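You operate a simulated robot arm through the tools that you are given. There is no shell and no other tool.

You run a simulated robot arm. Do the job below in one go: nothing can be reset, and whatever is moved stays where it is left.

## Task
Zero the reader on the blank at BLUE, then read vial Y7.
Fine: reader dial on BLUE; the blank vial goes back to the low grey rack, vial Y7 stays in the well; leave the other vials alone.
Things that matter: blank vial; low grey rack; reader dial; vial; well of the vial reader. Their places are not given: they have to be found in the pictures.

The check looks at the end state, three seconds after you hand in, the way a careful person would. Anything else that was tipped, shoved, dropped, spilled or broken makes it a failure.

## Robot
A 7-joint arm with a two-finger parallel gripper, fixed in place. Base frame: the origin is at the foot of the arm, x ahead of it, y to its left, z up; the work surface is at about z = 0.755. Readings come in m, degrees, newtons and seconds.
Its first joint turns from -166.0 to 166.0 degrees. Payload 3.43 kg.
The TCP is the grasp point between the finger pads, 0.03 m short of the fingertips. In the tool frame z runs along the fingers and y along their closing line. The gripper opens to 0.094 m. The fingers are 0.028 m wide and 0.01 m thick; the gripper's body (0.05 by 0.096 m) begins 0.055 m behind the TCP.
Orientation is that of the tool frame in the base frame, as a unit quaternion [x, y, z, w]. With the fingers straight down and closing along the base's y, the tool's x points along the base's -x, its y along +y and its z along -z.

## Interface
- The arm moves only by the tool play_rows. Its argument "targets" is a list of rows, each a list of 7 numbers: the turn, a rotation vector about the base's x, y, z in degrees, then the shift along the base's x, y, z in m, then the opening in per cent of the stroke, from 0 (shut) to 100 (fully open). In form: [[rx, ry, rz, dx, dy, dz, gripper], ...]. A call has 1 to 20 rows; each row is the pose to reach, as a shift and turn from the pose commanded when the call began. Each row takes 0.2 s and may step no farther than 0.05 m and 8.6 degrees from the row before; otherwise, or with a gripper value out of range, the whole call is refused. Where a pose cannot be reached the arm comes as near as it can. A force on the tool above 40 N (or 10 N above the force at the start of the call, whichever is more), or a blocked arm, ends the call early, and 0.2 s more pass. Each finger travels about 0.045 m/s and halts on what it meets, pressing with about 27 N; the grip force reading is that of the motor and also rises with nothing between the fingers. The clock runs only during rows and for 0.2 s after the last one: add rows that repeat a pose to give the fingers time. It gives the time, the measured TCP pose, the force on the tool (base axes), the opening and the grip force at its end, in the units of the frame above (readings bear some noise), with the torque about the TCP (base axes, N m) and any sound that the robot's microphone picked up.
- Cameras (640 x 400 px; columns grow to the right, rows downward): "scene" is fixed at [0.3993, -0.6492, 1.3697]; the picture's right is [0.84, -0.54, 0.00], its down [-0.31, -0.48, -0.82] and it looks along [0.45, 0.69, -0.57] (base axes); focal length 342 px, centre (320, 200). "wrist" rides on the gripper at [0.076, 0.014, -0.103] in the tool frame; the picture's right is [-0.18, 0.98, 0.00], its down [-0.75, -0.14, -0.64] and it looks along [-0.63, -0.12, 0.77] (tool axes); focal length 243 px, centre (320, 200).
- grab_frame(camera): a new picture of that camera. The clock stands still meanwhile.
- locate(camera, pixels): for up to 12 pixels [column, row] of the newest picture of that camera ("zoom" is the newest enlarged one), the place [x, y, z] in the base frame of the surface seen there, good to about 0.002 m. The clock stands still meanwhile.
- inspect(camera, box): a new picture of the part [left, top, right, bottom] of that camera's present view, enlarged. The clock stands still meanwhile.
- hand_in(): hands the job in; it is judged then, once.

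Open the gripper and draw the arm clear of the work before you hand the job in, unless the task says otherwise.

The tools are called after "Request:" as name(argument=value, ...) on one line, values as JSON. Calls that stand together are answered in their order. play_rows: Moves the arm, as the interface text tells. Its arguments: {"type":"object","properties":{"targets":{"type":"array","items":{"type":"array","items":{"type":"number"}}}},"required":["targets"]} The other tools are called the same way: grab_frame (camera) takes a picture; locate (camera, pixels) gives the place of the surface under pixels of a picture; inspect (camera, box) takes an enlarged picture of a part of a camera's view; hand_in () hands the job in.

At the start:

```text
time_s: 0.0
position: [0.5619, -0.2645, 1.0852]
orientation: [0.0, 1.0, 0.0, 0.0]
ft_force: [0.3, 0.2, -0.9]
wrist_torque: [0.01, 0.02, 0.0]
opening: 0.0939
gripper_force: 0.0
```

scene: 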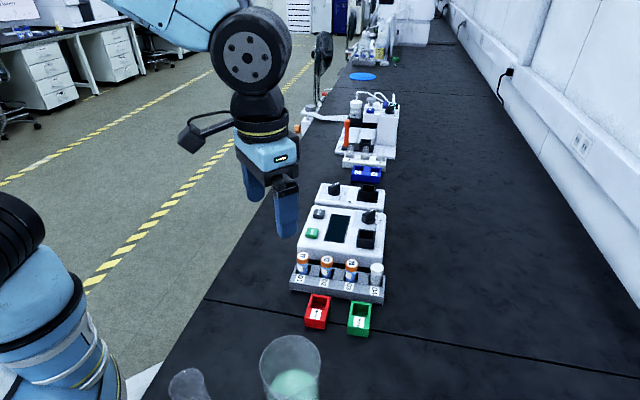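
wrist: 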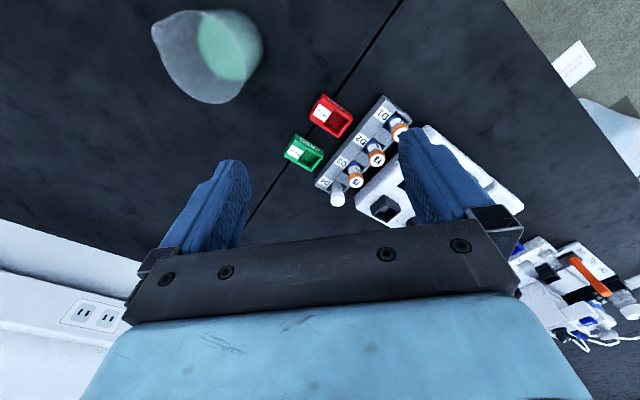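

The scene shows a reader around (340,230), a low grey rack with vials at (335,285), and red/green bins. I'll enlarge these areas to read the labels.

Request:
inspect(camera="scene", box=[270, 170, 410, 260])

Request:
inspect(camera="scene", box=[270, 240, 410, 345])

Request:
inspect(camera="scene", box=[310, 60, 430, 190])

Request:
inspect(camera="wrist", box=[270, 80, 430, 220])

```text
4.44 times, centred on (340, 215) of scene
```

zoom: 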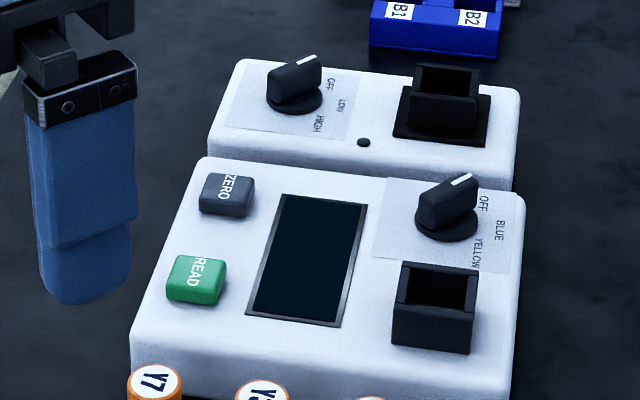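

```text
3.81 times, centred on (340, 292) of scene
```

zoom: 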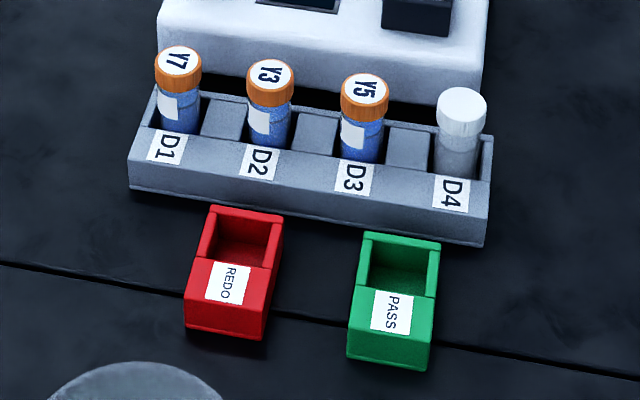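

```text
3.08 times, centred on (370, 125) of scene
```

zoom: 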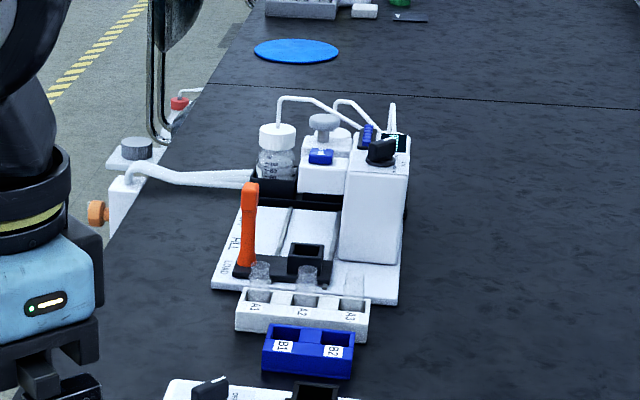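

```text
2.86 times, centred on (350, 150) of wrist
```

zoom: 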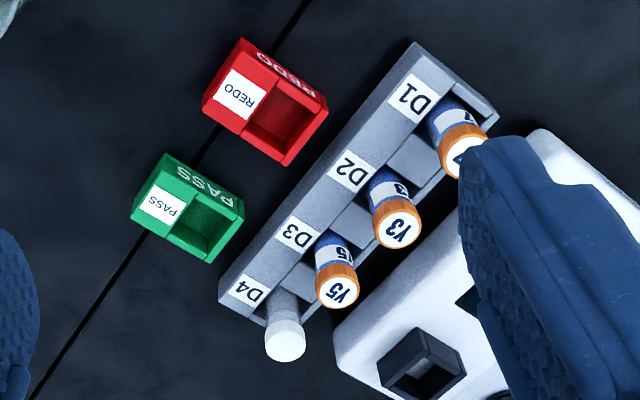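

The reader's dial (OFF/BLUE/YELLOW), ZERO and READ buttons, and well are visible. I'll take a fresh zoom of the reader and locate its features.

Request:
inspect(camera="scene", box=[290, 195, 400, 264])

```text
5.80 times, centred on (345, 230) of scene
```

zoom: 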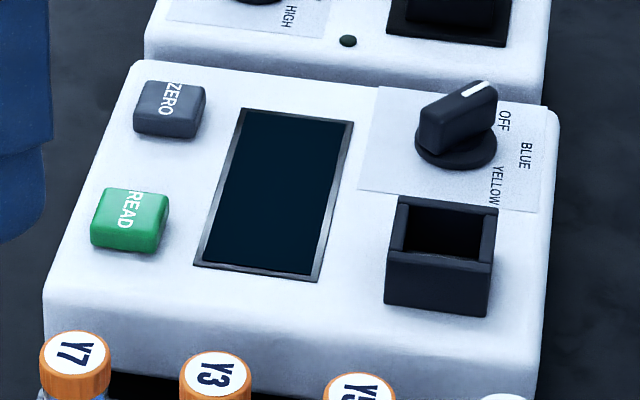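

Zoom shows ZERO at (170,100), READ at (128,215), dial at (458,120), well rim about (440,235). I'll locate them.

Request:
locate(camera="zoom", pixels=[[168, 100], [125, 212], [480, 88], [430, 115], [418, 150], [494, 158], [403, 202], [494, 212], [391, 257], [485, 267], [75, 350], [215, 370]])

Request:
locate(camera="zoom", pixels=[[135, 66], [556, 112], [50, 288], [535, 360], [505, 120], [526, 155], [495, 185], [440, 245], [385, 300], [487, 315], [447, 205], [365, 185]])

Request:
inspect(camera="scene", box=[280, 240, 395, 312])

```text
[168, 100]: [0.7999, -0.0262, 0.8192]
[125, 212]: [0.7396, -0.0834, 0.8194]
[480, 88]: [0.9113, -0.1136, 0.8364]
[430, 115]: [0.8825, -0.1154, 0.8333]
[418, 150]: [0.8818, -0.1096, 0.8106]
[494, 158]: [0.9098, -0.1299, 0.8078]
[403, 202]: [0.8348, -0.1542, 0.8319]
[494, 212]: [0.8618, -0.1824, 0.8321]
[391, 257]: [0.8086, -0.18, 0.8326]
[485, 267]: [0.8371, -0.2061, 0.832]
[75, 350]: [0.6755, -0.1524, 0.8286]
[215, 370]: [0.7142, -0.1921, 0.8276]
```

```text
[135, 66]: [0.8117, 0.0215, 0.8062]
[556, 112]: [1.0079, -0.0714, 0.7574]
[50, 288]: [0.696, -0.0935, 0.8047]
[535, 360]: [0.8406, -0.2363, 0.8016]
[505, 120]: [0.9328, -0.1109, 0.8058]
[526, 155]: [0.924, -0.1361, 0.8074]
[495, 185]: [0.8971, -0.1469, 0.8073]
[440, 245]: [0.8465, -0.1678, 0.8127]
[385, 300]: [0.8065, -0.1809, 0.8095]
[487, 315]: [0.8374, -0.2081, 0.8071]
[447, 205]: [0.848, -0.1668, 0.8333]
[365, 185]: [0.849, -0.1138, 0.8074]
```

```text
5.56 times, centred on (338, 276) of scene
```

zoom: 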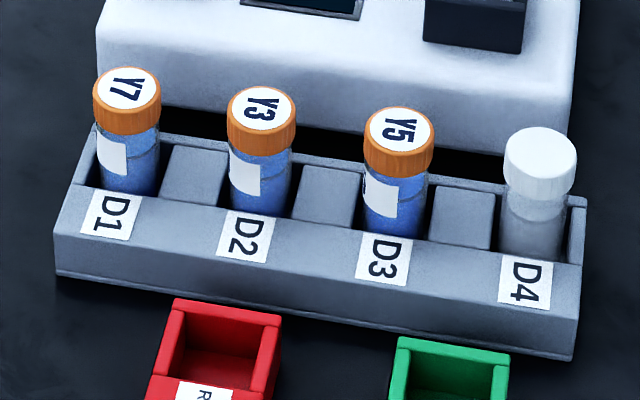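

Vial caps at (127,90), (262,105), (397,130), (540,150) in this zoom; I'll locate the caps and rack geometry.

Request:
locate(camera="zoom", pixels=[[127, 88], [261, 107], [399, 130], [540, 148], [507, 150], [575, 150], [540, 128], [540, 172], [97, 90], [160, 92], [127, 68], [127, 106]])

Request:
locate(camera="zoom", pixels=[[68, 215], [95, 128], [585, 200], [575, 310], [525, 285], [110, 215], [195, 165], [465, 205], [530, 190], [530, 235], [125, 150], [575, 240]])

```text
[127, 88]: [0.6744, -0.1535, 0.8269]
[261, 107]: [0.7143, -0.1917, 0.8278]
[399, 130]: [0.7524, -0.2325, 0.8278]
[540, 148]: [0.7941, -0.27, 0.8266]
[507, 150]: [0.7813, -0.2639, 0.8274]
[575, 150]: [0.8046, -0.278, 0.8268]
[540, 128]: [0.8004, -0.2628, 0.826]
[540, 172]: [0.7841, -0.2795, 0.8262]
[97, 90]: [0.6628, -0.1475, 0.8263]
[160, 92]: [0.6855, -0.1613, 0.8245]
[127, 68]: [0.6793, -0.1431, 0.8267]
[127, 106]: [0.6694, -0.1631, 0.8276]
```

```text
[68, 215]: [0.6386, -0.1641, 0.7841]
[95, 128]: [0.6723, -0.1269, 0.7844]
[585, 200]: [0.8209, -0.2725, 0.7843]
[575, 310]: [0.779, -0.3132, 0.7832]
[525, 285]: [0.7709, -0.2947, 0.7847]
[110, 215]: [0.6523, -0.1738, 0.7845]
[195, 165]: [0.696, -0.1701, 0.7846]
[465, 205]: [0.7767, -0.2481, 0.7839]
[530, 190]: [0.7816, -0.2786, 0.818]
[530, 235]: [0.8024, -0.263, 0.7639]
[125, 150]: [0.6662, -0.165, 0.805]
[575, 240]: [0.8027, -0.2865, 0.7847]
```

Rack runs along roughly (0.71,-0.70), with the vials sticking out about 42 mm, and the well rim is at z≈0.832. I'll bring the wrist camera closer to look at the dial and down into the well.

Request:
play_rows(targets=[[0, 0, 0, 0.024, 0.023, -0.017, 100], [0, 0, 0, 0.048, 0.046, -0.034, 100], [0, 0, 0, 0.072, 0.069, -0.051, 100], [0, 0, 0, 0.096, 0.092, -0.068, 100], [0, 0, 0, 0.12, 0.115, -0.085, 100]])

Request:
grab_frame(camera="wrist")

Request:
grab_frame(camera="scene")

```text
time_s: 1.2
position: [0.6806, -0.1488, 0.9987]
orientation: [0.0, 1.0, 0.0, 0.0]
ft_force: [-0.9, -1.0, 1.1]
wrist_torque: [0.01, -0.02, -0.03]
opening: 0.0939
gripper_force: 0.1
```

```text
taken
```

wrist: 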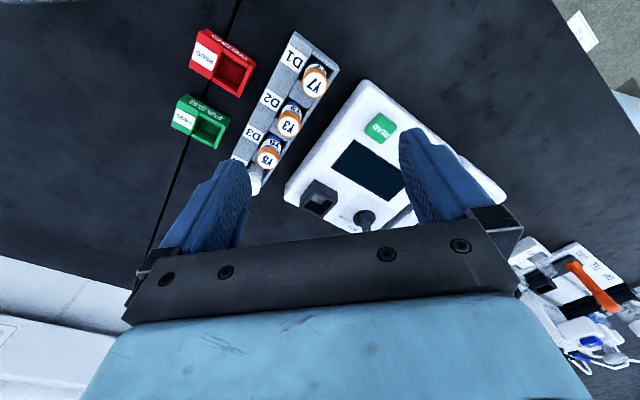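

```text
taken
```

scene: 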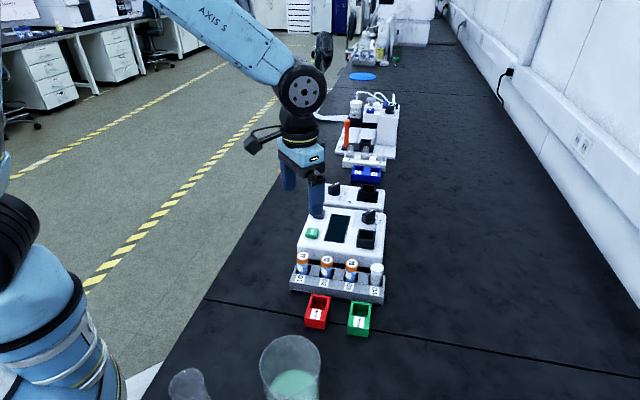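

The well is at (318,200) and the dial at (364,218) in the wrist view. I'll zoom in there.

Request:
inspect(camera="wrist", box=[280, 160, 400, 235])

```text
5.33 times, centred on (340, 198) of wrist
```

zoom: 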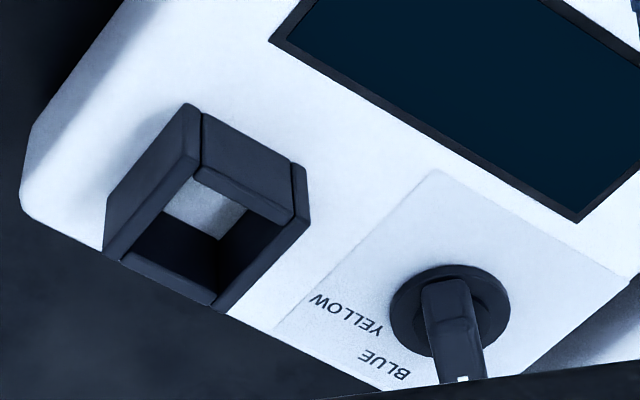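

The well interior shows a lit patch at (205,212) and dark parts; I'll locate interior and rim points and the dial.

Request:
locate(camera="zoom", pixels=[[205, 205], [225, 215], [190, 260], [185, 210], [240, 240], [188, 108], [306, 170], [108, 255], [222, 305], [198, 175], [290, 225], [122, 262]])

Request:
locate(camera="zoom", pixels=[[437, 290], [470, 290], [462, 377], [450, 270], [395, 310], [505, 320], [215, 290], [345, 320], [385, 365], [460, 330], [432, 330], [170, 230]])

```text
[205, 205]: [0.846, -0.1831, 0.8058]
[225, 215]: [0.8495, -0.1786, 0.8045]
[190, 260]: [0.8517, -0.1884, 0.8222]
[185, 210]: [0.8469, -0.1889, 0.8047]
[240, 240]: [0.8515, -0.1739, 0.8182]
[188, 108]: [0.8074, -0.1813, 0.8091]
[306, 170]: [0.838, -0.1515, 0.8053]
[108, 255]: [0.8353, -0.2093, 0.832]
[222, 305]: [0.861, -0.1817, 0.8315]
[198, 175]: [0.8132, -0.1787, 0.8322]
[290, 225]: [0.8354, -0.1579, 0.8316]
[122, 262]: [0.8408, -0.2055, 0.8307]
```

```text
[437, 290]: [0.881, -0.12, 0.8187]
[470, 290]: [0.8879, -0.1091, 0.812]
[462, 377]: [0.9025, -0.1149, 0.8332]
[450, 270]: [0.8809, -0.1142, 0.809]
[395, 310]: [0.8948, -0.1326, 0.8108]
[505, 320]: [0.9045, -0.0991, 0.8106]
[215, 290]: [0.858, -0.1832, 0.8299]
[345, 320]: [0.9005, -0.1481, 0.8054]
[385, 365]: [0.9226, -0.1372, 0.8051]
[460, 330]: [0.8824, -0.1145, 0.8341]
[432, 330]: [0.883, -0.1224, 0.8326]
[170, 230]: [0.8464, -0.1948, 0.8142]
```

The well floor is about z=0.805 with the rim at 0.832, outer square ≈37 mm. I'll turn the gripper to line up with the reader (-44.6°) and get a closer look at the well and dial.

Request:
play_rows(targets=[[0, 0, -7.43, 0.017, 0.007, -0.0117, 100], [0, 0, -14.87, 0.034, 0.0145, -0.0233, 100], [0, 0, -22.3, 0.0515, 0.022, -0.035, 100], [0, 0, -29.73, 0.069, 0.029, -0.0467, 100], [0, 0, -37.17, 0.086, 0.036, -0.0583, 100], [0, 0, -44.6, 0.1031, 0.0435, -0.0702, 100], [0, 0, -44.6, 0.1031, 0.0435, -0.0702, 100]])

Request:
grab_frame(camera="wrist")

Request:
grab_frame(camera="scene")

```text
time_s: 2.8
position: [0.7847, -0.1057, 0.9303]
orientation: [0.38, 0.925, 0.0, 0.0]
ft_force: [-0.6, 0.3, -0.7]
wrist_torque: [-0.02, 0.0, 0.0]
opening: 0.0939
gripper_force: 0.0
```

```text
taken
```

wrist: 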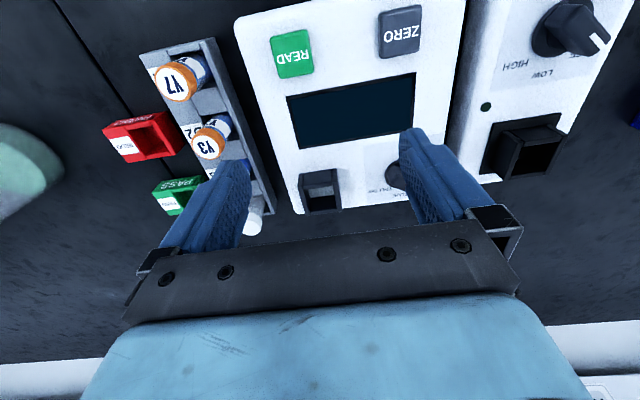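

```text
taken
```

scene: 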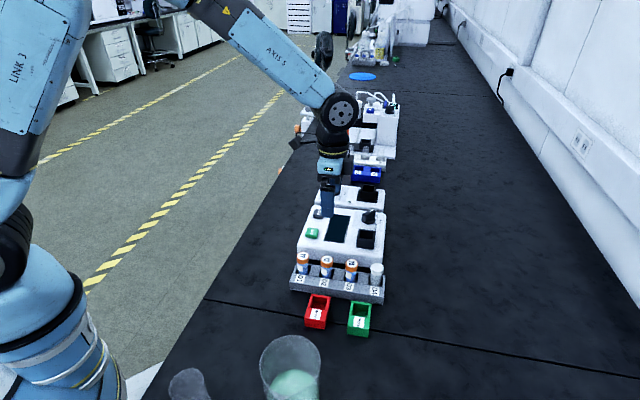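

The view is now aligned with the reader; well at (320,190), dial hidden behind the right finger. Zooming on the well from both cameras.

Request:
inspect(camera="wrist", box=[290, 160, 354, 220])

```text
6.67 times, centred on (322, 190) of wrist
```

zoom: 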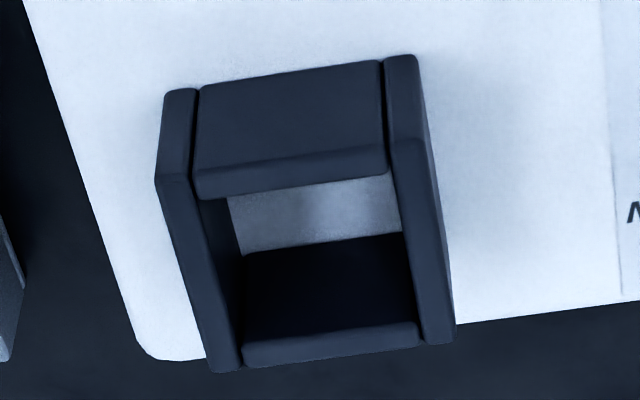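

I'll locate rim strips of the four walls: left (205,280), right (420,240), near (290,165), far (330,345), plus the corners and floor.

Request:
locate(camera="zoom", pixels=[[188, 277], [216, 270], [403, 232], [438, 228], [290, 150], [293, 178], [331, 335], [333, 355], [300, 215], [360, 210], [260, 230], [380, 225]])

Request:
locate(camera="zoom", pixels=[[175, 182], [225, 360], [412, 148], [440, 330], [200, 275], [420, 235], [250, 160], [340, 150], [290, 345], [380, 335], [100, 200], [520, 200]])

Request:
inspect(camera="scene", box=[350, 200, 390, 225])

```text
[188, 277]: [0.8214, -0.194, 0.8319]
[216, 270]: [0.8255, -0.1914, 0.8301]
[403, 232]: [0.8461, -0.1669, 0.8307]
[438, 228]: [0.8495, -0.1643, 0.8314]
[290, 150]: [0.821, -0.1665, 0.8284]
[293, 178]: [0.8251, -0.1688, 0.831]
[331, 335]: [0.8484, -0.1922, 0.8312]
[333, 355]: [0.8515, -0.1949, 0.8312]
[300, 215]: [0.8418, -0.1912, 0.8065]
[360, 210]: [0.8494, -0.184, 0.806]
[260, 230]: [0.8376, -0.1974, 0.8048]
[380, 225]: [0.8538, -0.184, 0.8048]
```

```text
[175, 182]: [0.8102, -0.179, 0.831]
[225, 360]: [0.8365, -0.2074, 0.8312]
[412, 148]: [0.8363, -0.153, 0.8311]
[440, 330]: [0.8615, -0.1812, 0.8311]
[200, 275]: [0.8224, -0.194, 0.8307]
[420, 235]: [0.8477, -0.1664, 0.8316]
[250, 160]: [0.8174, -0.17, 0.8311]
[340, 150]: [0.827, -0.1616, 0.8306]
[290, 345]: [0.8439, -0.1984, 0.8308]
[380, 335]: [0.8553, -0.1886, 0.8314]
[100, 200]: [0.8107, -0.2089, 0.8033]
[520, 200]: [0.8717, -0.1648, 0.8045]
```

```text
16.00 times, centred on (370, 212) of scene
```

zoom: 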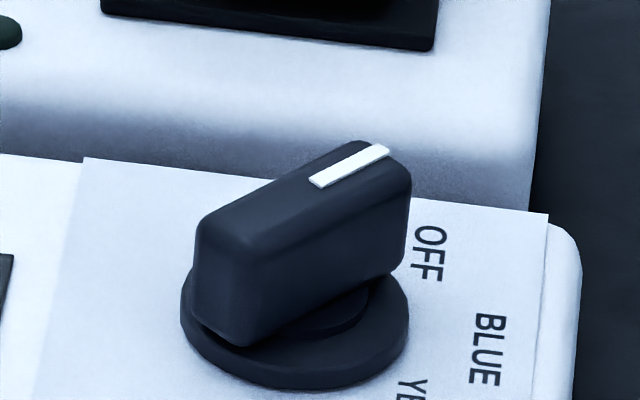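

Well centre comes out at about (0.836,-0.180), with about 33 mm inner width — generous. The dial zoom shows the pointer mark at (350,165), bar and base disc; locating these and the labels.

Request:
locate(camera="zoom", pixels=[[318, 181], [382, 150], [350, 165], [215, 240], [300, 195], [235, 215], [350, 150], [395, 180], [430, 255], [488, 350], [260, 235], [250, 270]])

Request:
locate(camera="zoom", pixels=[[182, 300], [408, 330], [290, 383], [210, 225], [250, 245], [410, 175], [360, 142], [385, 250], [230, 340], [420, 385], [85, 160], [545, 215]])

```text
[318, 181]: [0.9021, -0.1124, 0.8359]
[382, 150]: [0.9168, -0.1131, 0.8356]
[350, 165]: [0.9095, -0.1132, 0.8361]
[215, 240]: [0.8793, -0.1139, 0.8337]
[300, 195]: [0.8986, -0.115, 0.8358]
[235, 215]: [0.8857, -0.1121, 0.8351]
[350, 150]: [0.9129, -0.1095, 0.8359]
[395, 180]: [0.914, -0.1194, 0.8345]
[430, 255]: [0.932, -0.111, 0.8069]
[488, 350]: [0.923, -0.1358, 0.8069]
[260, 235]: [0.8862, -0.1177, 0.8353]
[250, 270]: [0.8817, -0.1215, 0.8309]
```

```text
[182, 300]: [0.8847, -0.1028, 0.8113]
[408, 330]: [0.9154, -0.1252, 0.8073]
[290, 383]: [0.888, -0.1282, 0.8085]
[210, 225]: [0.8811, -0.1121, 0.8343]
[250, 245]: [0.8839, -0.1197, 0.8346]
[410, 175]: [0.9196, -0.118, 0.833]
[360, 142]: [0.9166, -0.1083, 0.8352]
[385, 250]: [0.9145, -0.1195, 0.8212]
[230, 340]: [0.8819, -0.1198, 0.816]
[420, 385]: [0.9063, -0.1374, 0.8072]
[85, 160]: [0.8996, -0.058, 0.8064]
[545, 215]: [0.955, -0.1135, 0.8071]
```

The dial bar runs nearly along base x: from (0.880) to (0.9175), centre ≈(0.8985,-0.1145), top 0.836; BLUE lies about 45° clockwise. I'll move above it with the fingers closing along y and check from the wrist.

Request:
play_rows(targets=[[0, 0, 7.43, 0.019, -0.0014, 0, 80], [0, 0, 14.87, 0.038, -0.0028, 0, 60], [0, 0, 22.3, 0.057, -0.0042, 0, 50], [0, 0, 29.73, 0.0757, -0.0057, 0, 50], [0, 0, 37.17, 0.0946, -0.0071, 0, 50], [0, 0, 44.6, 0.1135, -0.0085, 0, 50], [0, 0, 44.6, 0.1135, -0.0085, 0, 50]])

Request:
grab_frame(camera="wrist")

Request:
inspect(camera="scene", box=[320, 165, 420, 240])

```text
time_s: 4.4
position: [0.8987, -0.1154, 0.9305]
orientation: [0.0, 1.0, 0.0, 0.001]
ft_force: [0.4, -0.6, 0.2]
wrist_torque: [-0.02, -0.01, -0.03]
opening: 0.0469
gripper_force: 0.0
```

```text
taken
```

wrist: 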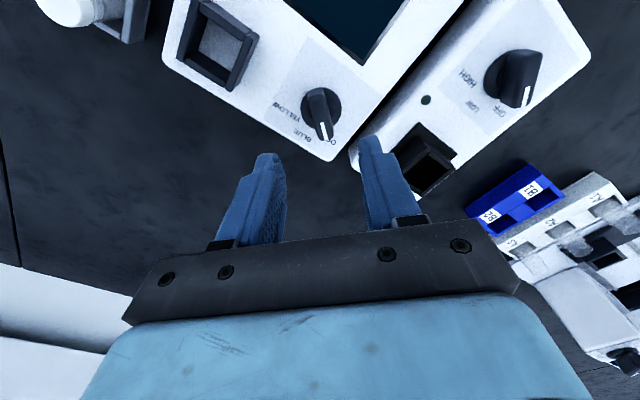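

```text
5.33 times, centred on (370, 202) of scene
```

zoom: 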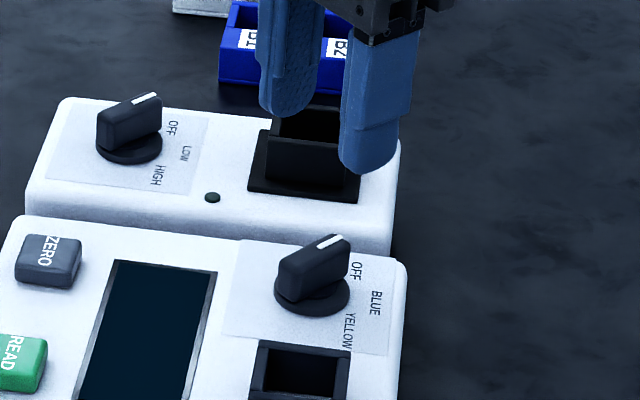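

Knob is clearly visible at (322,113) in the wrist picture; zooming to refine its centre.

Request:
inspect(camera="wrist", box=[290, 80, 354, 150])

```text
5.71 times, centred on (322, 115) of wrist
```

zoom: 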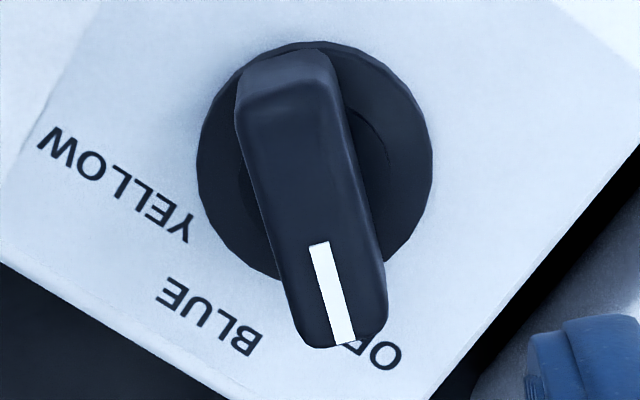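

Locating the disc edges and bar corners in this zoom.

Request:
locate(camera="zoom", pixels=[[202, 165], [428, 165], [310, 46], [245, 105], [330, 98], [300, 335], [382, 320], [318, 245], [345, 338], [260, 200], [355, 180], [290, 110]])

```text
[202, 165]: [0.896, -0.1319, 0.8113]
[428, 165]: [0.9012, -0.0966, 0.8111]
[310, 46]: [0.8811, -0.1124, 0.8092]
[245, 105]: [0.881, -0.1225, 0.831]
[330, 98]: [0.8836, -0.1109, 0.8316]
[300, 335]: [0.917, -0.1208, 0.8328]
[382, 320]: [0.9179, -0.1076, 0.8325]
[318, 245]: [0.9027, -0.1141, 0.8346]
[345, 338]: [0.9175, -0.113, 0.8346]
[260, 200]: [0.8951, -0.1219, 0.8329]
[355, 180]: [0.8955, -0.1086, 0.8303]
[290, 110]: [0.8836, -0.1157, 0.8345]
```

Disc centre ≈(0.8986,-0.1143), bar about 13 mm wide and within a few degrees of base x. TCP is already over it; descending to z≈0.848 (tips ~0.818, above the disc) and closing on the bar.

Request:
play_rows(targets=[[0, 0, 0, 0, 0, -0.03, 50], [0, 0, 0, 0, 0, -0.055, 50], [0, 0, 0, 0, 0, -0.072, 50], [0, 0, 0, 0, 0, -0.082, 50], [0, 0, 0, 0, 0, -0.082, 50], [0, 0, 0, 0, 0, -0.082, 30], [0, 0, 0, 0, 0, -0.082, 20], [0, 0, 0, 0, 0, -0.082, 11], [0, 0, 0, 0, 0, -0.082, 8], [0, 0, 0, 0, 0, -0.082, 8]])

Request:
inspect(camera="scene", box=[320, 165, 420, 240])

Request:
grab_frame(camera="wrist")

```text
time_s: 6.6
position: [0.8978, -0.1143, 0.8466]
orientation: [0.0, 1.0, 0.0, 0.0]
ft_force: [-1.6, -0.5, -0.9]
wrist_torque: [-0.08, -0.11, 0.02]
opening: 0.015
gripper_force: 45.1
```

```text
5.33 times, centred on (370, 202) of scene
```

zoom: 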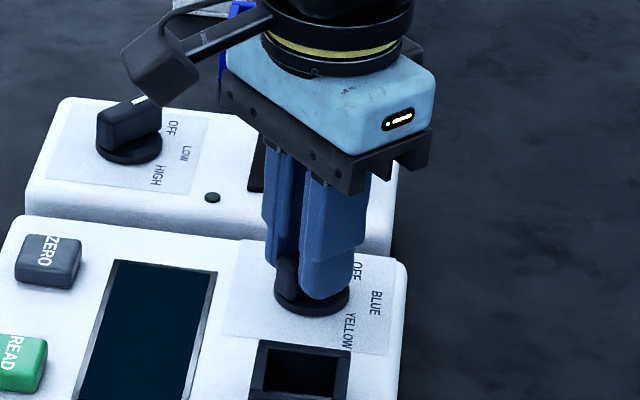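

```text
taken
```

wrist: 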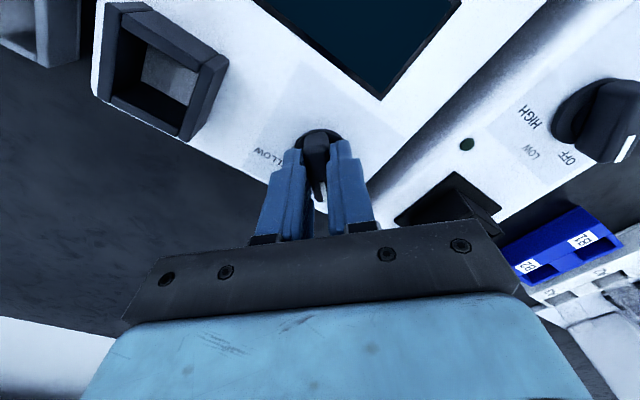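

The bar is held at 15 mm opening with low tool force. Now turning clockwise (negative z) by 44.6° in steps, keeping the TCP fixed.

Request:
play_rows(targets=[[0, 0, -6, 0, 0, -0.082, 8], [0, 0, -12, 0, 0, -0.082, 8], [0, 0, -18, 0, 0, -0.082, 8]])

```text
refused: row 1 steps farther than a row can; nothing moved
```

The rows are relative to the current pose, so dz must be 0; sending the turn again correctly.

Request:
play_rows(targets=[[0, 0, -5, 0, 0, 0, 8], [0, 0, -10, 0, 0, 0, 8], [0, 0, -15, 0, 0, 0, 8], [0, 0, -20, 0, 0, 0, 8]])

```text
time_s: 7.6
position: [0.8976, -0.1127, 0.8474]
orientation: [0.173, 0.985, 0.001, -0.002]
ft_force: [-12.2, 13.8, -6.6]
wrist_torque: [0.02, -0.51, 0.09]
opening: 0.0149
gripper_force: 44.4
```

Knob is turning (20°) with some side force (-12,14) N, meaning my centre is slightly off; I'll continue with a small shift toward (-x,+y).

Request:
play_rows(targets=[[0, 0, 0, -0.001, 0.0014, 0, 8], [0, 0, -5, -0.001, 0.0014, 0, 8], [0, 0, -10, -0.0012, 0.0016, 0, 8]])

Request:
inspect(camera="scene", box=[320, 165, 420, 240])

```text
time_s: 8.4
position: [0.8981, -0.1121, 0.8471]
orientation: [0.259, 0.966, 0.001, -0.001]
ft_force: [-0.2, 10.3, -15.6]
wrist_torque: [0.22, -0.14, 0.01]
opening: 0.0147
gripper_force: 44.1
```

```text
5.33 times, centred on (370, 202) of scene
```

zoom: 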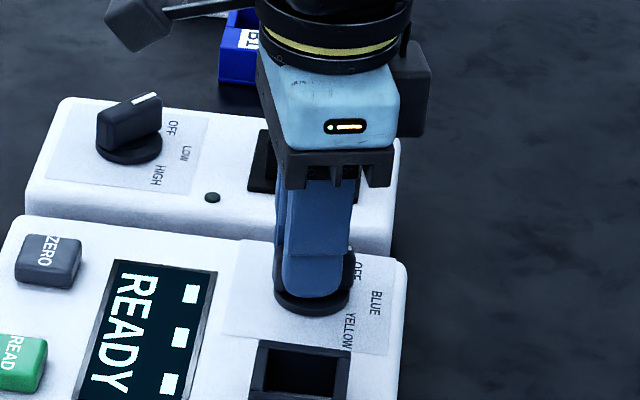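

The screen now shows READY, so the dial has left OFF. I'll finish the turn to -45° total.

Request:
play_rows(targets=[[0, 0, -5, -0.0003, 0.0006, 0, 8], [0, 0, -10, -0.0003, 0.0008, 0, 8], [0, 0, -15, -0.0003, 0.0008, 0, 8], [0, 0, -15, -0.0003, 0.0008, 0, 8]])

Request:
inspect(camera="scene", box=[290, 185, 400, 264])

Request:
grab_frame(camera="wrist")

```text
time_s: 9.4
position: [0.8984, -0.1122, 0.8476]
orientation: [0.383, 0.924, -0.001, 0.0]
ft_force: [18.6, 10.3, -16.3]
wrist_torque: [0.63, -0.1, 0.07]
opening: 0.0151
gripper_force: 44.8
```

```text
5.06 times, centred on (345, 224) of scene
```

zoom: 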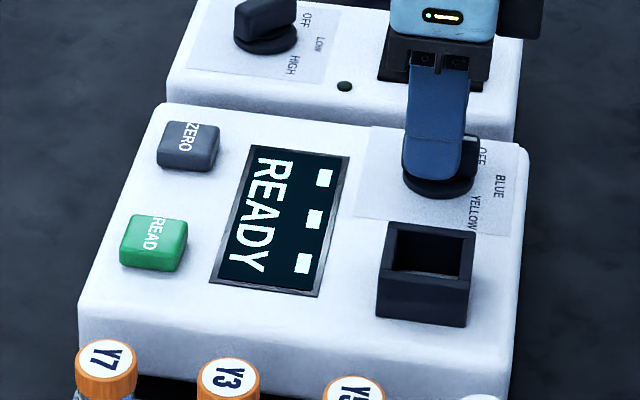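

```text
taken
```

wrist: 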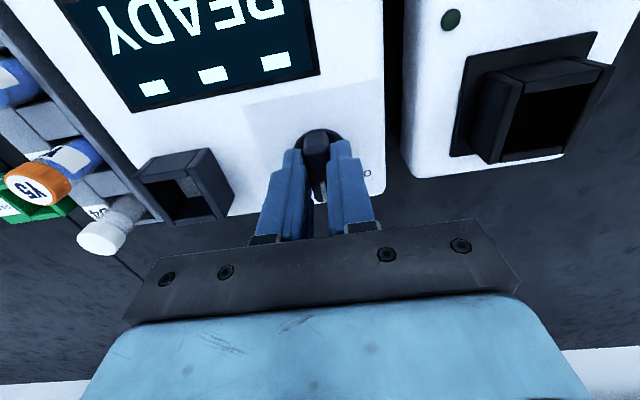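

The gripper has turned 45° and the bar points along the reader's axis. I'll open, let go and lift straight up, then check the pointer.

Request:
play_rows(targets=[[0, 0, 0, 0, 0, 0, 20], [0, 0, 0, 0, 0, 0, 35], [0, 0, 0, 0, 0, 0, 45], [0, 0, 0, 0, 0, 0, 45], [0, 0, 0, 0, 0, 0.02, 45], [0, 0, 0, 0, 0, 0.06, 45], [0, 0, 0, -0.02, 0.02, 0.1, 45], [0, 0, 0, -0.05, 0.05, 0.12, 45]])

Request:
inspect(camera="scene", box=[345, 195, 395, 228])

Request:
grab_frame(camera="wrist")

```text
time_s: 11.2
position: [0.8432, -0.0613, 0.9654]
orientation: [0.383, 0.924, 0.0, 0.0]
ft_force: [0.2, -0.5, 0.0]
wrist_torque: [0.0, 0.02, -0.02]
opening: 0.0423
gripper_force: 0.2
```

```text
12.12 times, centred on (370, 212) of scene
```

zoom: 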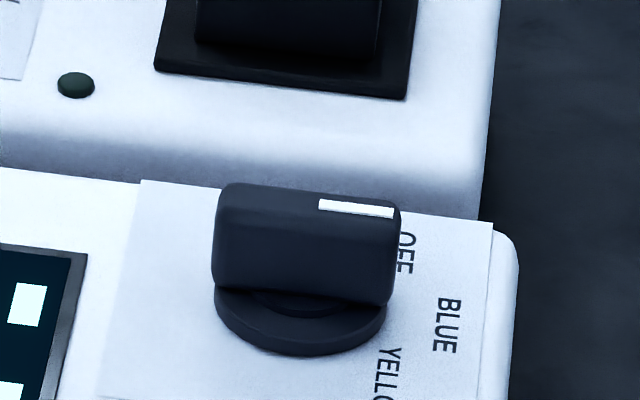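

```text
taken
```

wrist: 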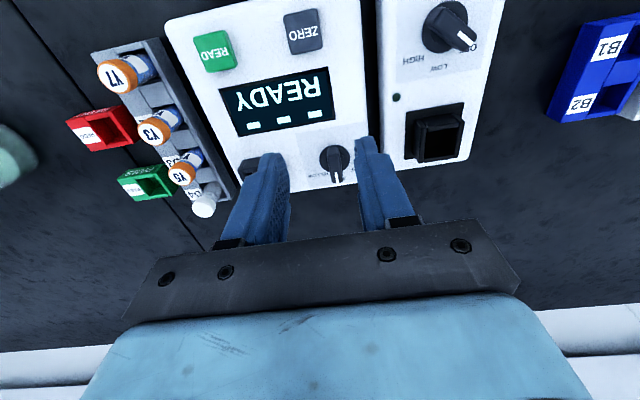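

The pointer now appears turned toward BLUE; checking the knob precisely in the wrist view at (336,165).

Request:
inspect(camera="wrist", box=[300, 135, 364, 195])

```text
6.67 times, centred on (332, 165) of wrist
```

zoom: 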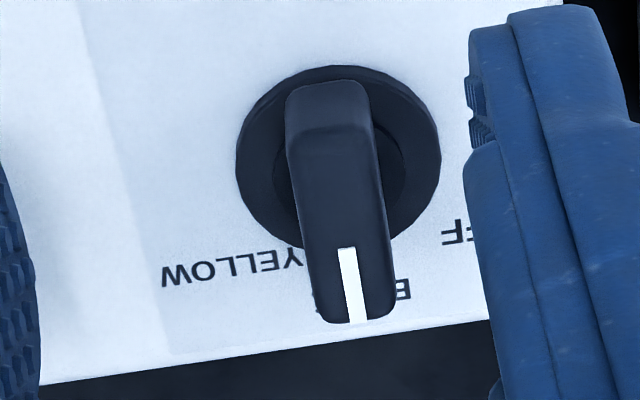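

Pointer covers the BLUE label between YELLOW and OFF. Measuring the pointer direction, and the label positions, to confirm.

Request:
locate(camera="zoom", pixels=[[347, 252], [358, 318], [404, 290], [240, 165], [438, 165], [455, 232], [285, 262], [320, 290], [325, 95]])

```text
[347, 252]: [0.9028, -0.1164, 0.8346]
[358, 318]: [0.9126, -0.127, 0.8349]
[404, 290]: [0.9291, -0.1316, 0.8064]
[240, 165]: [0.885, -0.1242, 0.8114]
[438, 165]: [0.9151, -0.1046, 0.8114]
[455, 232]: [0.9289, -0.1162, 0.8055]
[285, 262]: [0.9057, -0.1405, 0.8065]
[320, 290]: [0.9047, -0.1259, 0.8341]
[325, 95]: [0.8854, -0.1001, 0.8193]
```

Dial is on BLUE (pointer at about -47°, BLUE along -45°). Now moving above the blank vial at D4, cap ≈(0.793,-0.271).

Request:
play_rows(targets=[[0, 0, 0, -0.011, -0.042, -0.004, 50], [0, 0, 0, -0.022, -0.084, -0.008, 55], [0, 0, 0, -0.032, -0.125, -0.012, 60], [0, 0, 0, -0.043, -0.167, -0.015, 60], [0, 0, 0, -0.054, -0.2089, -0.018, 60], [0, 0, 0, -0.054, -0.2089, -0.018, 60]])

Request:
grab_frame(camera="wrist")

Request:
grab_frame(camera="scene")

```text
time_s: 12.6
position: [0.7917, -0.2721, 0.9479]
orientation: [0.383, 0.924, 0.0, -0.001]
ft_force: [0.6, 0.5, 0.4]
wrist_torque: [0.0, -0.01, -0.02]
opening: 0.0563
gripper_force: 0.0
```

```text
taken
```

wrist: 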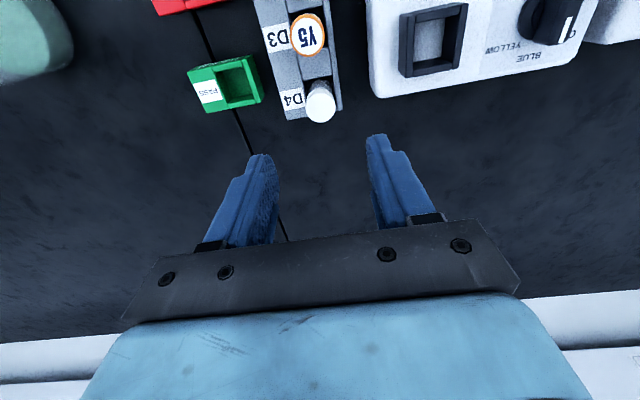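

```text
taken
```

scene: 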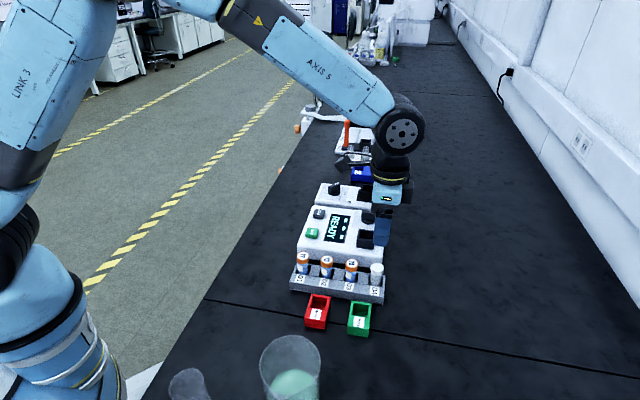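

Blank cap is at (320,103) in the wrist view; zooming in to refine.

Request:
inspect(camera="wrist", box=[280, 70, 360, 130])

```text
6.67 times, centred on (320, 100) of wrist
```

zoom: 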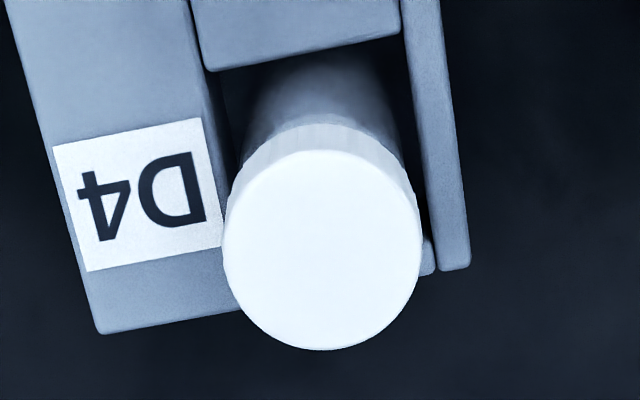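

Locating cap centre (322,250) and edges, plus pocket walls.

Request:
locate(camera="zoom", pixels=[[322, 250], [228, 250], [416, 250], [322, 156], [322, 343], [300, 140], [320, 90], [215, 100], [415, 100], [300, 58], [425, 255], [440, 150]])

```text
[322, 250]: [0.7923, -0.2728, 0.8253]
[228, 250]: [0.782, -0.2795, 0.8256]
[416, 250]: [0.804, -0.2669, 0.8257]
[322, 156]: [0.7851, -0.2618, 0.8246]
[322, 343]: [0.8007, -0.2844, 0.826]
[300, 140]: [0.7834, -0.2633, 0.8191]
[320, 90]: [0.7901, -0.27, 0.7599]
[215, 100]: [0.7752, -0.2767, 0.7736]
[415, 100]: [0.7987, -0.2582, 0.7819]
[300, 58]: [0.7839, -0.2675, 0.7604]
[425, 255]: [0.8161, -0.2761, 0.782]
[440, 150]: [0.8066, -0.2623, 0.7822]
```

Cap centre ≈(0.793,-0.2725), top 0.826, pocket floor 0.760 (vial ≈66 mm). Descending to TCP z=0.829 and gripping the cap.

Request:
play_rows(targets=[[0, 0, 0, 0, -0.0014, -0.04, 60], [0, 0, 0, 0, -0.0014, -0.08, 60], [0, 0, 0, 0, -0.0014, -0.105, 60], [0, 0, 0, 0, -0.0014, -0.121, 60], [0, 0, 0, 0, -0.0014, -0.121, 60], [0, 0, 0, 0, -0.0014, -0.121, 42], [0, 0, 0, 0, -0.0014, -0.121, 30], [0, 0, 0, 0, -0.0014, -0.121, 24], [0, 0, 0, 0, -0.0014, -0.121, 20], [0, 0, 0, 0, -0.0014, -0.121, 20]])

Request:
grab_frame(camera="wrist")

Request:
inspect(camera="scene", box=[290, 190, 420, 310])

```text
time_s: 14.8
position: [0.7925, -0.2709, 0.8284]
orientation: [0.382, 0.924, 0.0, 0.0]
ft_force: [0.0, 0.4, -0.1]
wrist_torque: [-0.01, 0.0, -0.01]
opening: 0.0262
gripper_force: 26.8
```

```text
taken
```

wrist: 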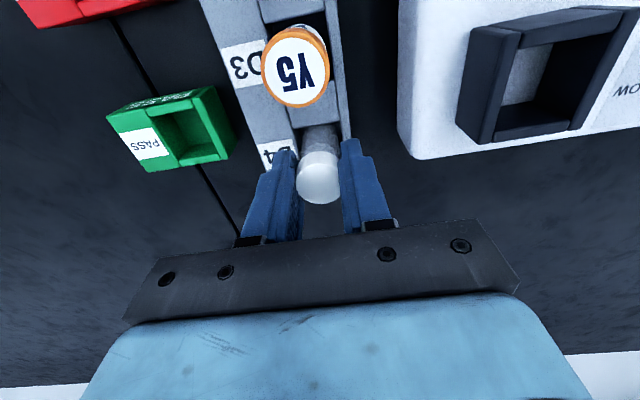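

```text
3.33 times, centred on (355, 250) of scene
```

zoom: 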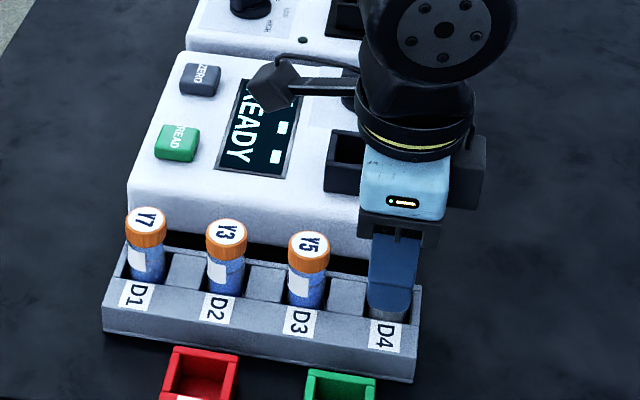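

The cap is held at 26 mm opening. Lifting straight up 0.1 m.

Request:
play_rows(targets=[[0, 0, 0, 0, 0, 0.01, 20], [0, 0, 0, 0, 0, 0.03, 20], [0, 0, 0, 0, 0, 0.055, 20], [0, 0, 0, 0, 0, 0.08, 20], [0, 0, 0, 0, 0, 0.105, 20]])

Request:
grab_frame(camera="wrist")

Request:
inspect(camera="scene", box=[290, 190, 420, 310])

```text
time_s: 16.0
position: [0.7919, -0.2723, 0.9344]
orientation: [0.384, 0.924, 0.0, 0.0]
ft_force: [-1.0, 0.4, -0.9]
wrist_torque: [0.01, -0.01, 0.01]
opening: 0.0265
gripper_force: 27.0
```

```text
taken
```

wrist: 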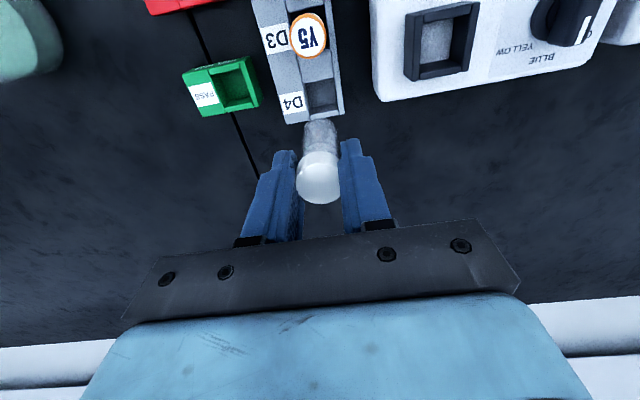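

```text
3.33 times, centred on (355, 250) of scene
```

zoom: 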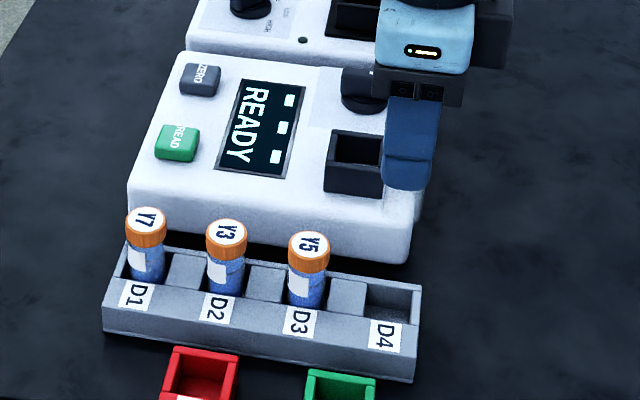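

Vial is lifted and hangs straight; D4 is empty. While here, I'll measure the empty D4 pocket for the return.

Request:
inspect(camera="wrist", box=[280, 65, 360, 125])

```text
6.67 times, centred on (320, 95) of wrist
```

zoom: 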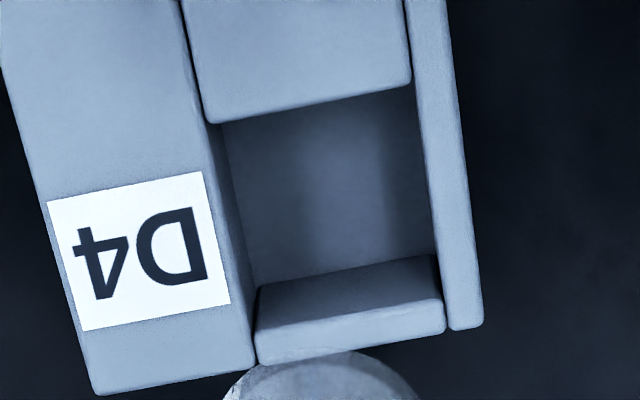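

Locating the pocket rim midpoints and floor.

Request:
locate(camera="zoom", pixels=[[220, 200], [424, 170], [308, 100], [345, 310], [320, 190], [350, 160], [300, 230], [290, 320], [235, 260], [432, 230], [400, 295], [395, 85]])

```text
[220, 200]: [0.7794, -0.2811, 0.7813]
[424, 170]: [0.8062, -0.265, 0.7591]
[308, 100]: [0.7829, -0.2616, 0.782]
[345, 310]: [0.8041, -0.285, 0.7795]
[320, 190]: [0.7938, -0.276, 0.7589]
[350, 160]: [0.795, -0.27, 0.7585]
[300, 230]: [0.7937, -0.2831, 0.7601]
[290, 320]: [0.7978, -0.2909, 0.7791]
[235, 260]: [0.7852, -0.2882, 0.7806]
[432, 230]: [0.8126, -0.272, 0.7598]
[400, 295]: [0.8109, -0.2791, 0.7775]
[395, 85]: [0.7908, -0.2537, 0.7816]
```

Pocket centre ≈(0.793,-0.2735), agreeing with the pick point. Now moving across to above the well at (0.836,-0.180), still at z=0.934.

Request:
play_rows(targets=[[0, 0, 0, 0.011, 0.023, 0, 20], [0, 0, 0, 0.022, 0.046, 0, 20], [0, 0, 0, 0.033, 0.07, 0, 20], [0, 0, 0, 0.0433, 0.0924, 0, 20], [0, 0, 0, 0.0433, 0.0924, 0, 20]])

Request:
inspect(camera="scene", box=[310, 170, 420, 260])

Request:
grab_frame(camera="wrist")

```text
time_s: 17.2
position: [0.8361, -0.1794, 0.9327]
orientation: [0.383, 0.924, 0.0, 0.0]
ft_force: [-0.7, -0.3, -0.3]
wrist_torque: [-0.04, 0.01, 0.0]
opening: 0.0262
gripper_force: 26.2
```

```text
4.44 times, centred on (365, 215) of scene
```

zoom: 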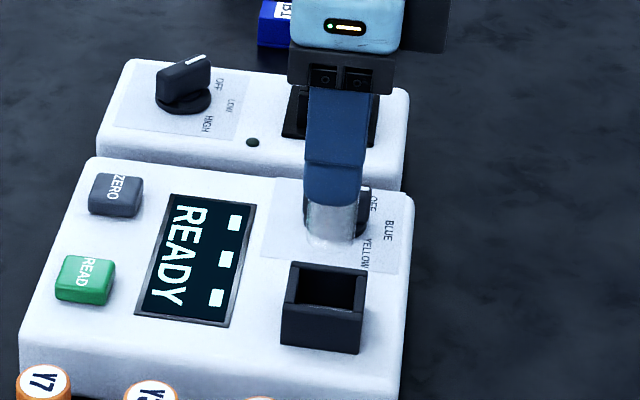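

```text
taken
```

wrist: 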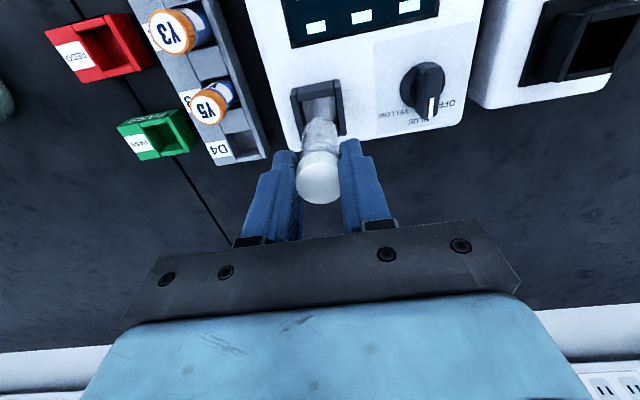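

Vial is above the well, aligned. Lowering in steps to z≈0.877, watching the force.

Request:
play_rows(targets=[[0, 0, 0, 0, 0, -0.015, 20], [0, 0, 0, 0, 0, -0.03, 20], [0, 0, 0, 0, 0, -0.04, 20], [0, 0, 0, 0, 0, -0.05, 20], [0, 0, 0, 0, 0, -0.056, 20], [0, 0, 0, 0, 0, -0.056, 20]])

Request:
inspect(camera="scene", box=[310, 180, 420, 260])

Request:
grab_frame(camera="wrist")

```text
time_s: 18.6
position: [0.836, -0.1804, 0.8778]
orientation: [0.383, 0.924, 0.0, 0.0]
ft_force: [-0.2, -0.4, -0.2]
wrist_torque: [0.01, -0.01, -0.05]
opening: 0.0262
gripper_force: 26.7
```

```text
5.00 times, centred on (365, 220) of scene
```

zoom: 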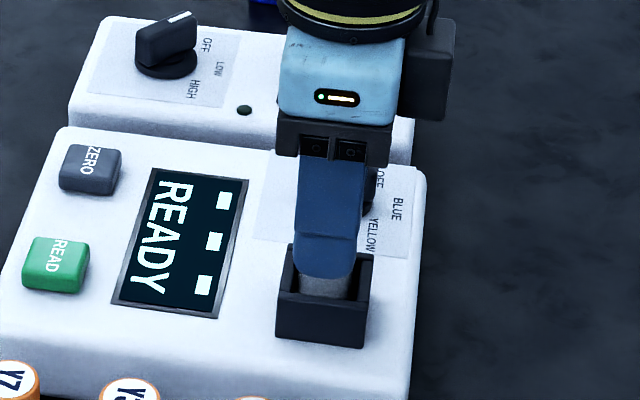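

```text
taken
```

wrist: 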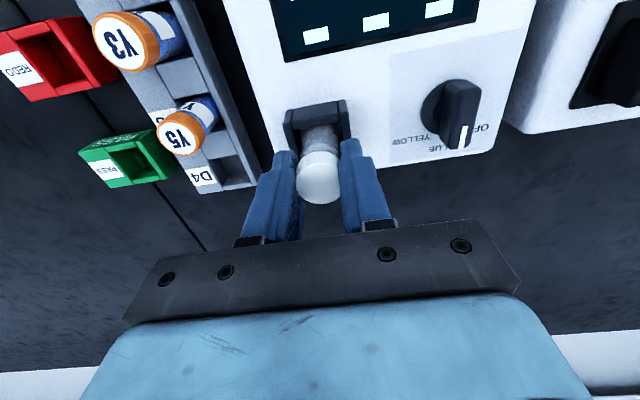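

The vial is inside the well with no contact force yet. Lowering in 1 mm steps to find the floor.

Request:
play_rows(targets=[[0, 0, 0, 0, 0, -0.001, 20], [0, 0, 0, 0, 0, -0.002, 20], [0, 0, 0, 0, 0, -0.003, 20]])

```text
time_s: 19.4
position: [0.8366, -0.1799, 0.874]
orientation: [0.383, 0.924, 0.0, 0.0]
ft_force: [0.3, 0.7, -0.2]
wrist_torque: [-0.01, 0.03, 0.06]
opening: 0.0263
gripper_force: 27.4
```

No contact at z=0.875 commanded. Continuing gently.

Request:
play_rows(targets=[[0, 0, 0, 0, 0, -0.001, 20], [0, 0, 0, 0, 0, -0.002, 20]])

```text
time_s: 20.0
position: [0.8362, -0.1807, 0.8735]
orientation: [0.383, 0.924, 0.0, 0.0]
ft_force: [-2.5, -0.6, 18.0]
wrist_torque: [0.03, 0.23, 0.02]
opening: 0.0262
gripper_force: 27.5
```

Floor contact (18 N) at z≈0.8735. Easing up 1 mm, opening, and lifting clear.

Request:
play_rows(targets=[[0, 0, 0, 0, 0, 0.0008, 20], [0, 0, 0, 0, 0, 0.0008, 26], [0, 0, 0, 0, 0, 0.0008, 34], [0, 0, 0, 0, 0, 0.0008, 46], [0, 0, 0, 0, 0, 0.0008, 56], [0, 0, 0, 0, 0, 0.0008, 56], [0, 0, 0, 0, 0, 0.02, 56], [0, 0, 0, 0, 0, 0.05, 56], [0, 0, 0, 0, 0, 0.08, 56]])

Request:
inspect(camera="scene", box=[290, 180, 420, 264])

Request:
grab_frame(camera="wrist")

```text
time_s: 22.0
position: [0.8356, -0.1795, 0.9526]
orientation: [0.383, 0.924, 0.0, 0.0]
ft_force: [0.6, -0.7, -0.3]
wrist_torque: [0.01, 0.03, -0.02]
opening: 0.0523
gripper_force: 0.0
```

```text
4.76 times, centred on (355, 222) of scene
```

zoom: 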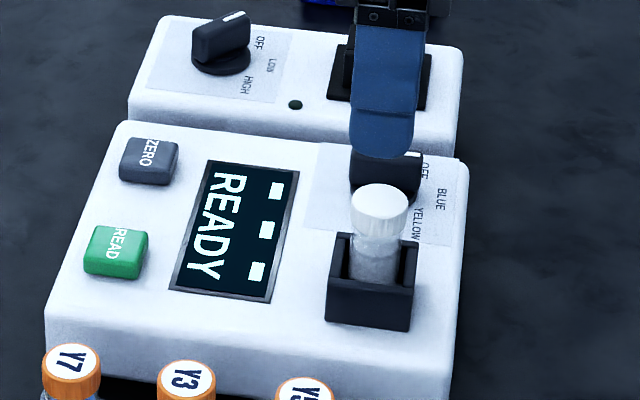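

```text
taken
```

wrist: 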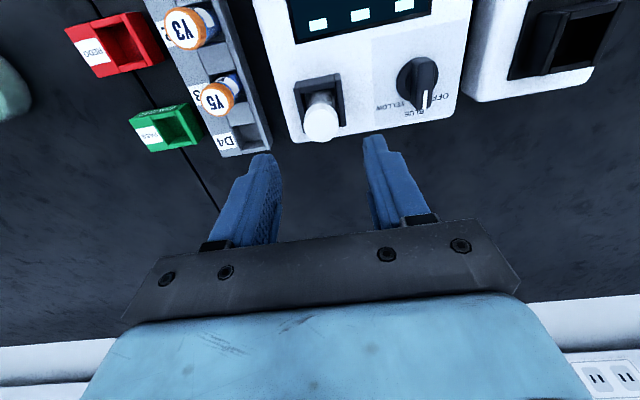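

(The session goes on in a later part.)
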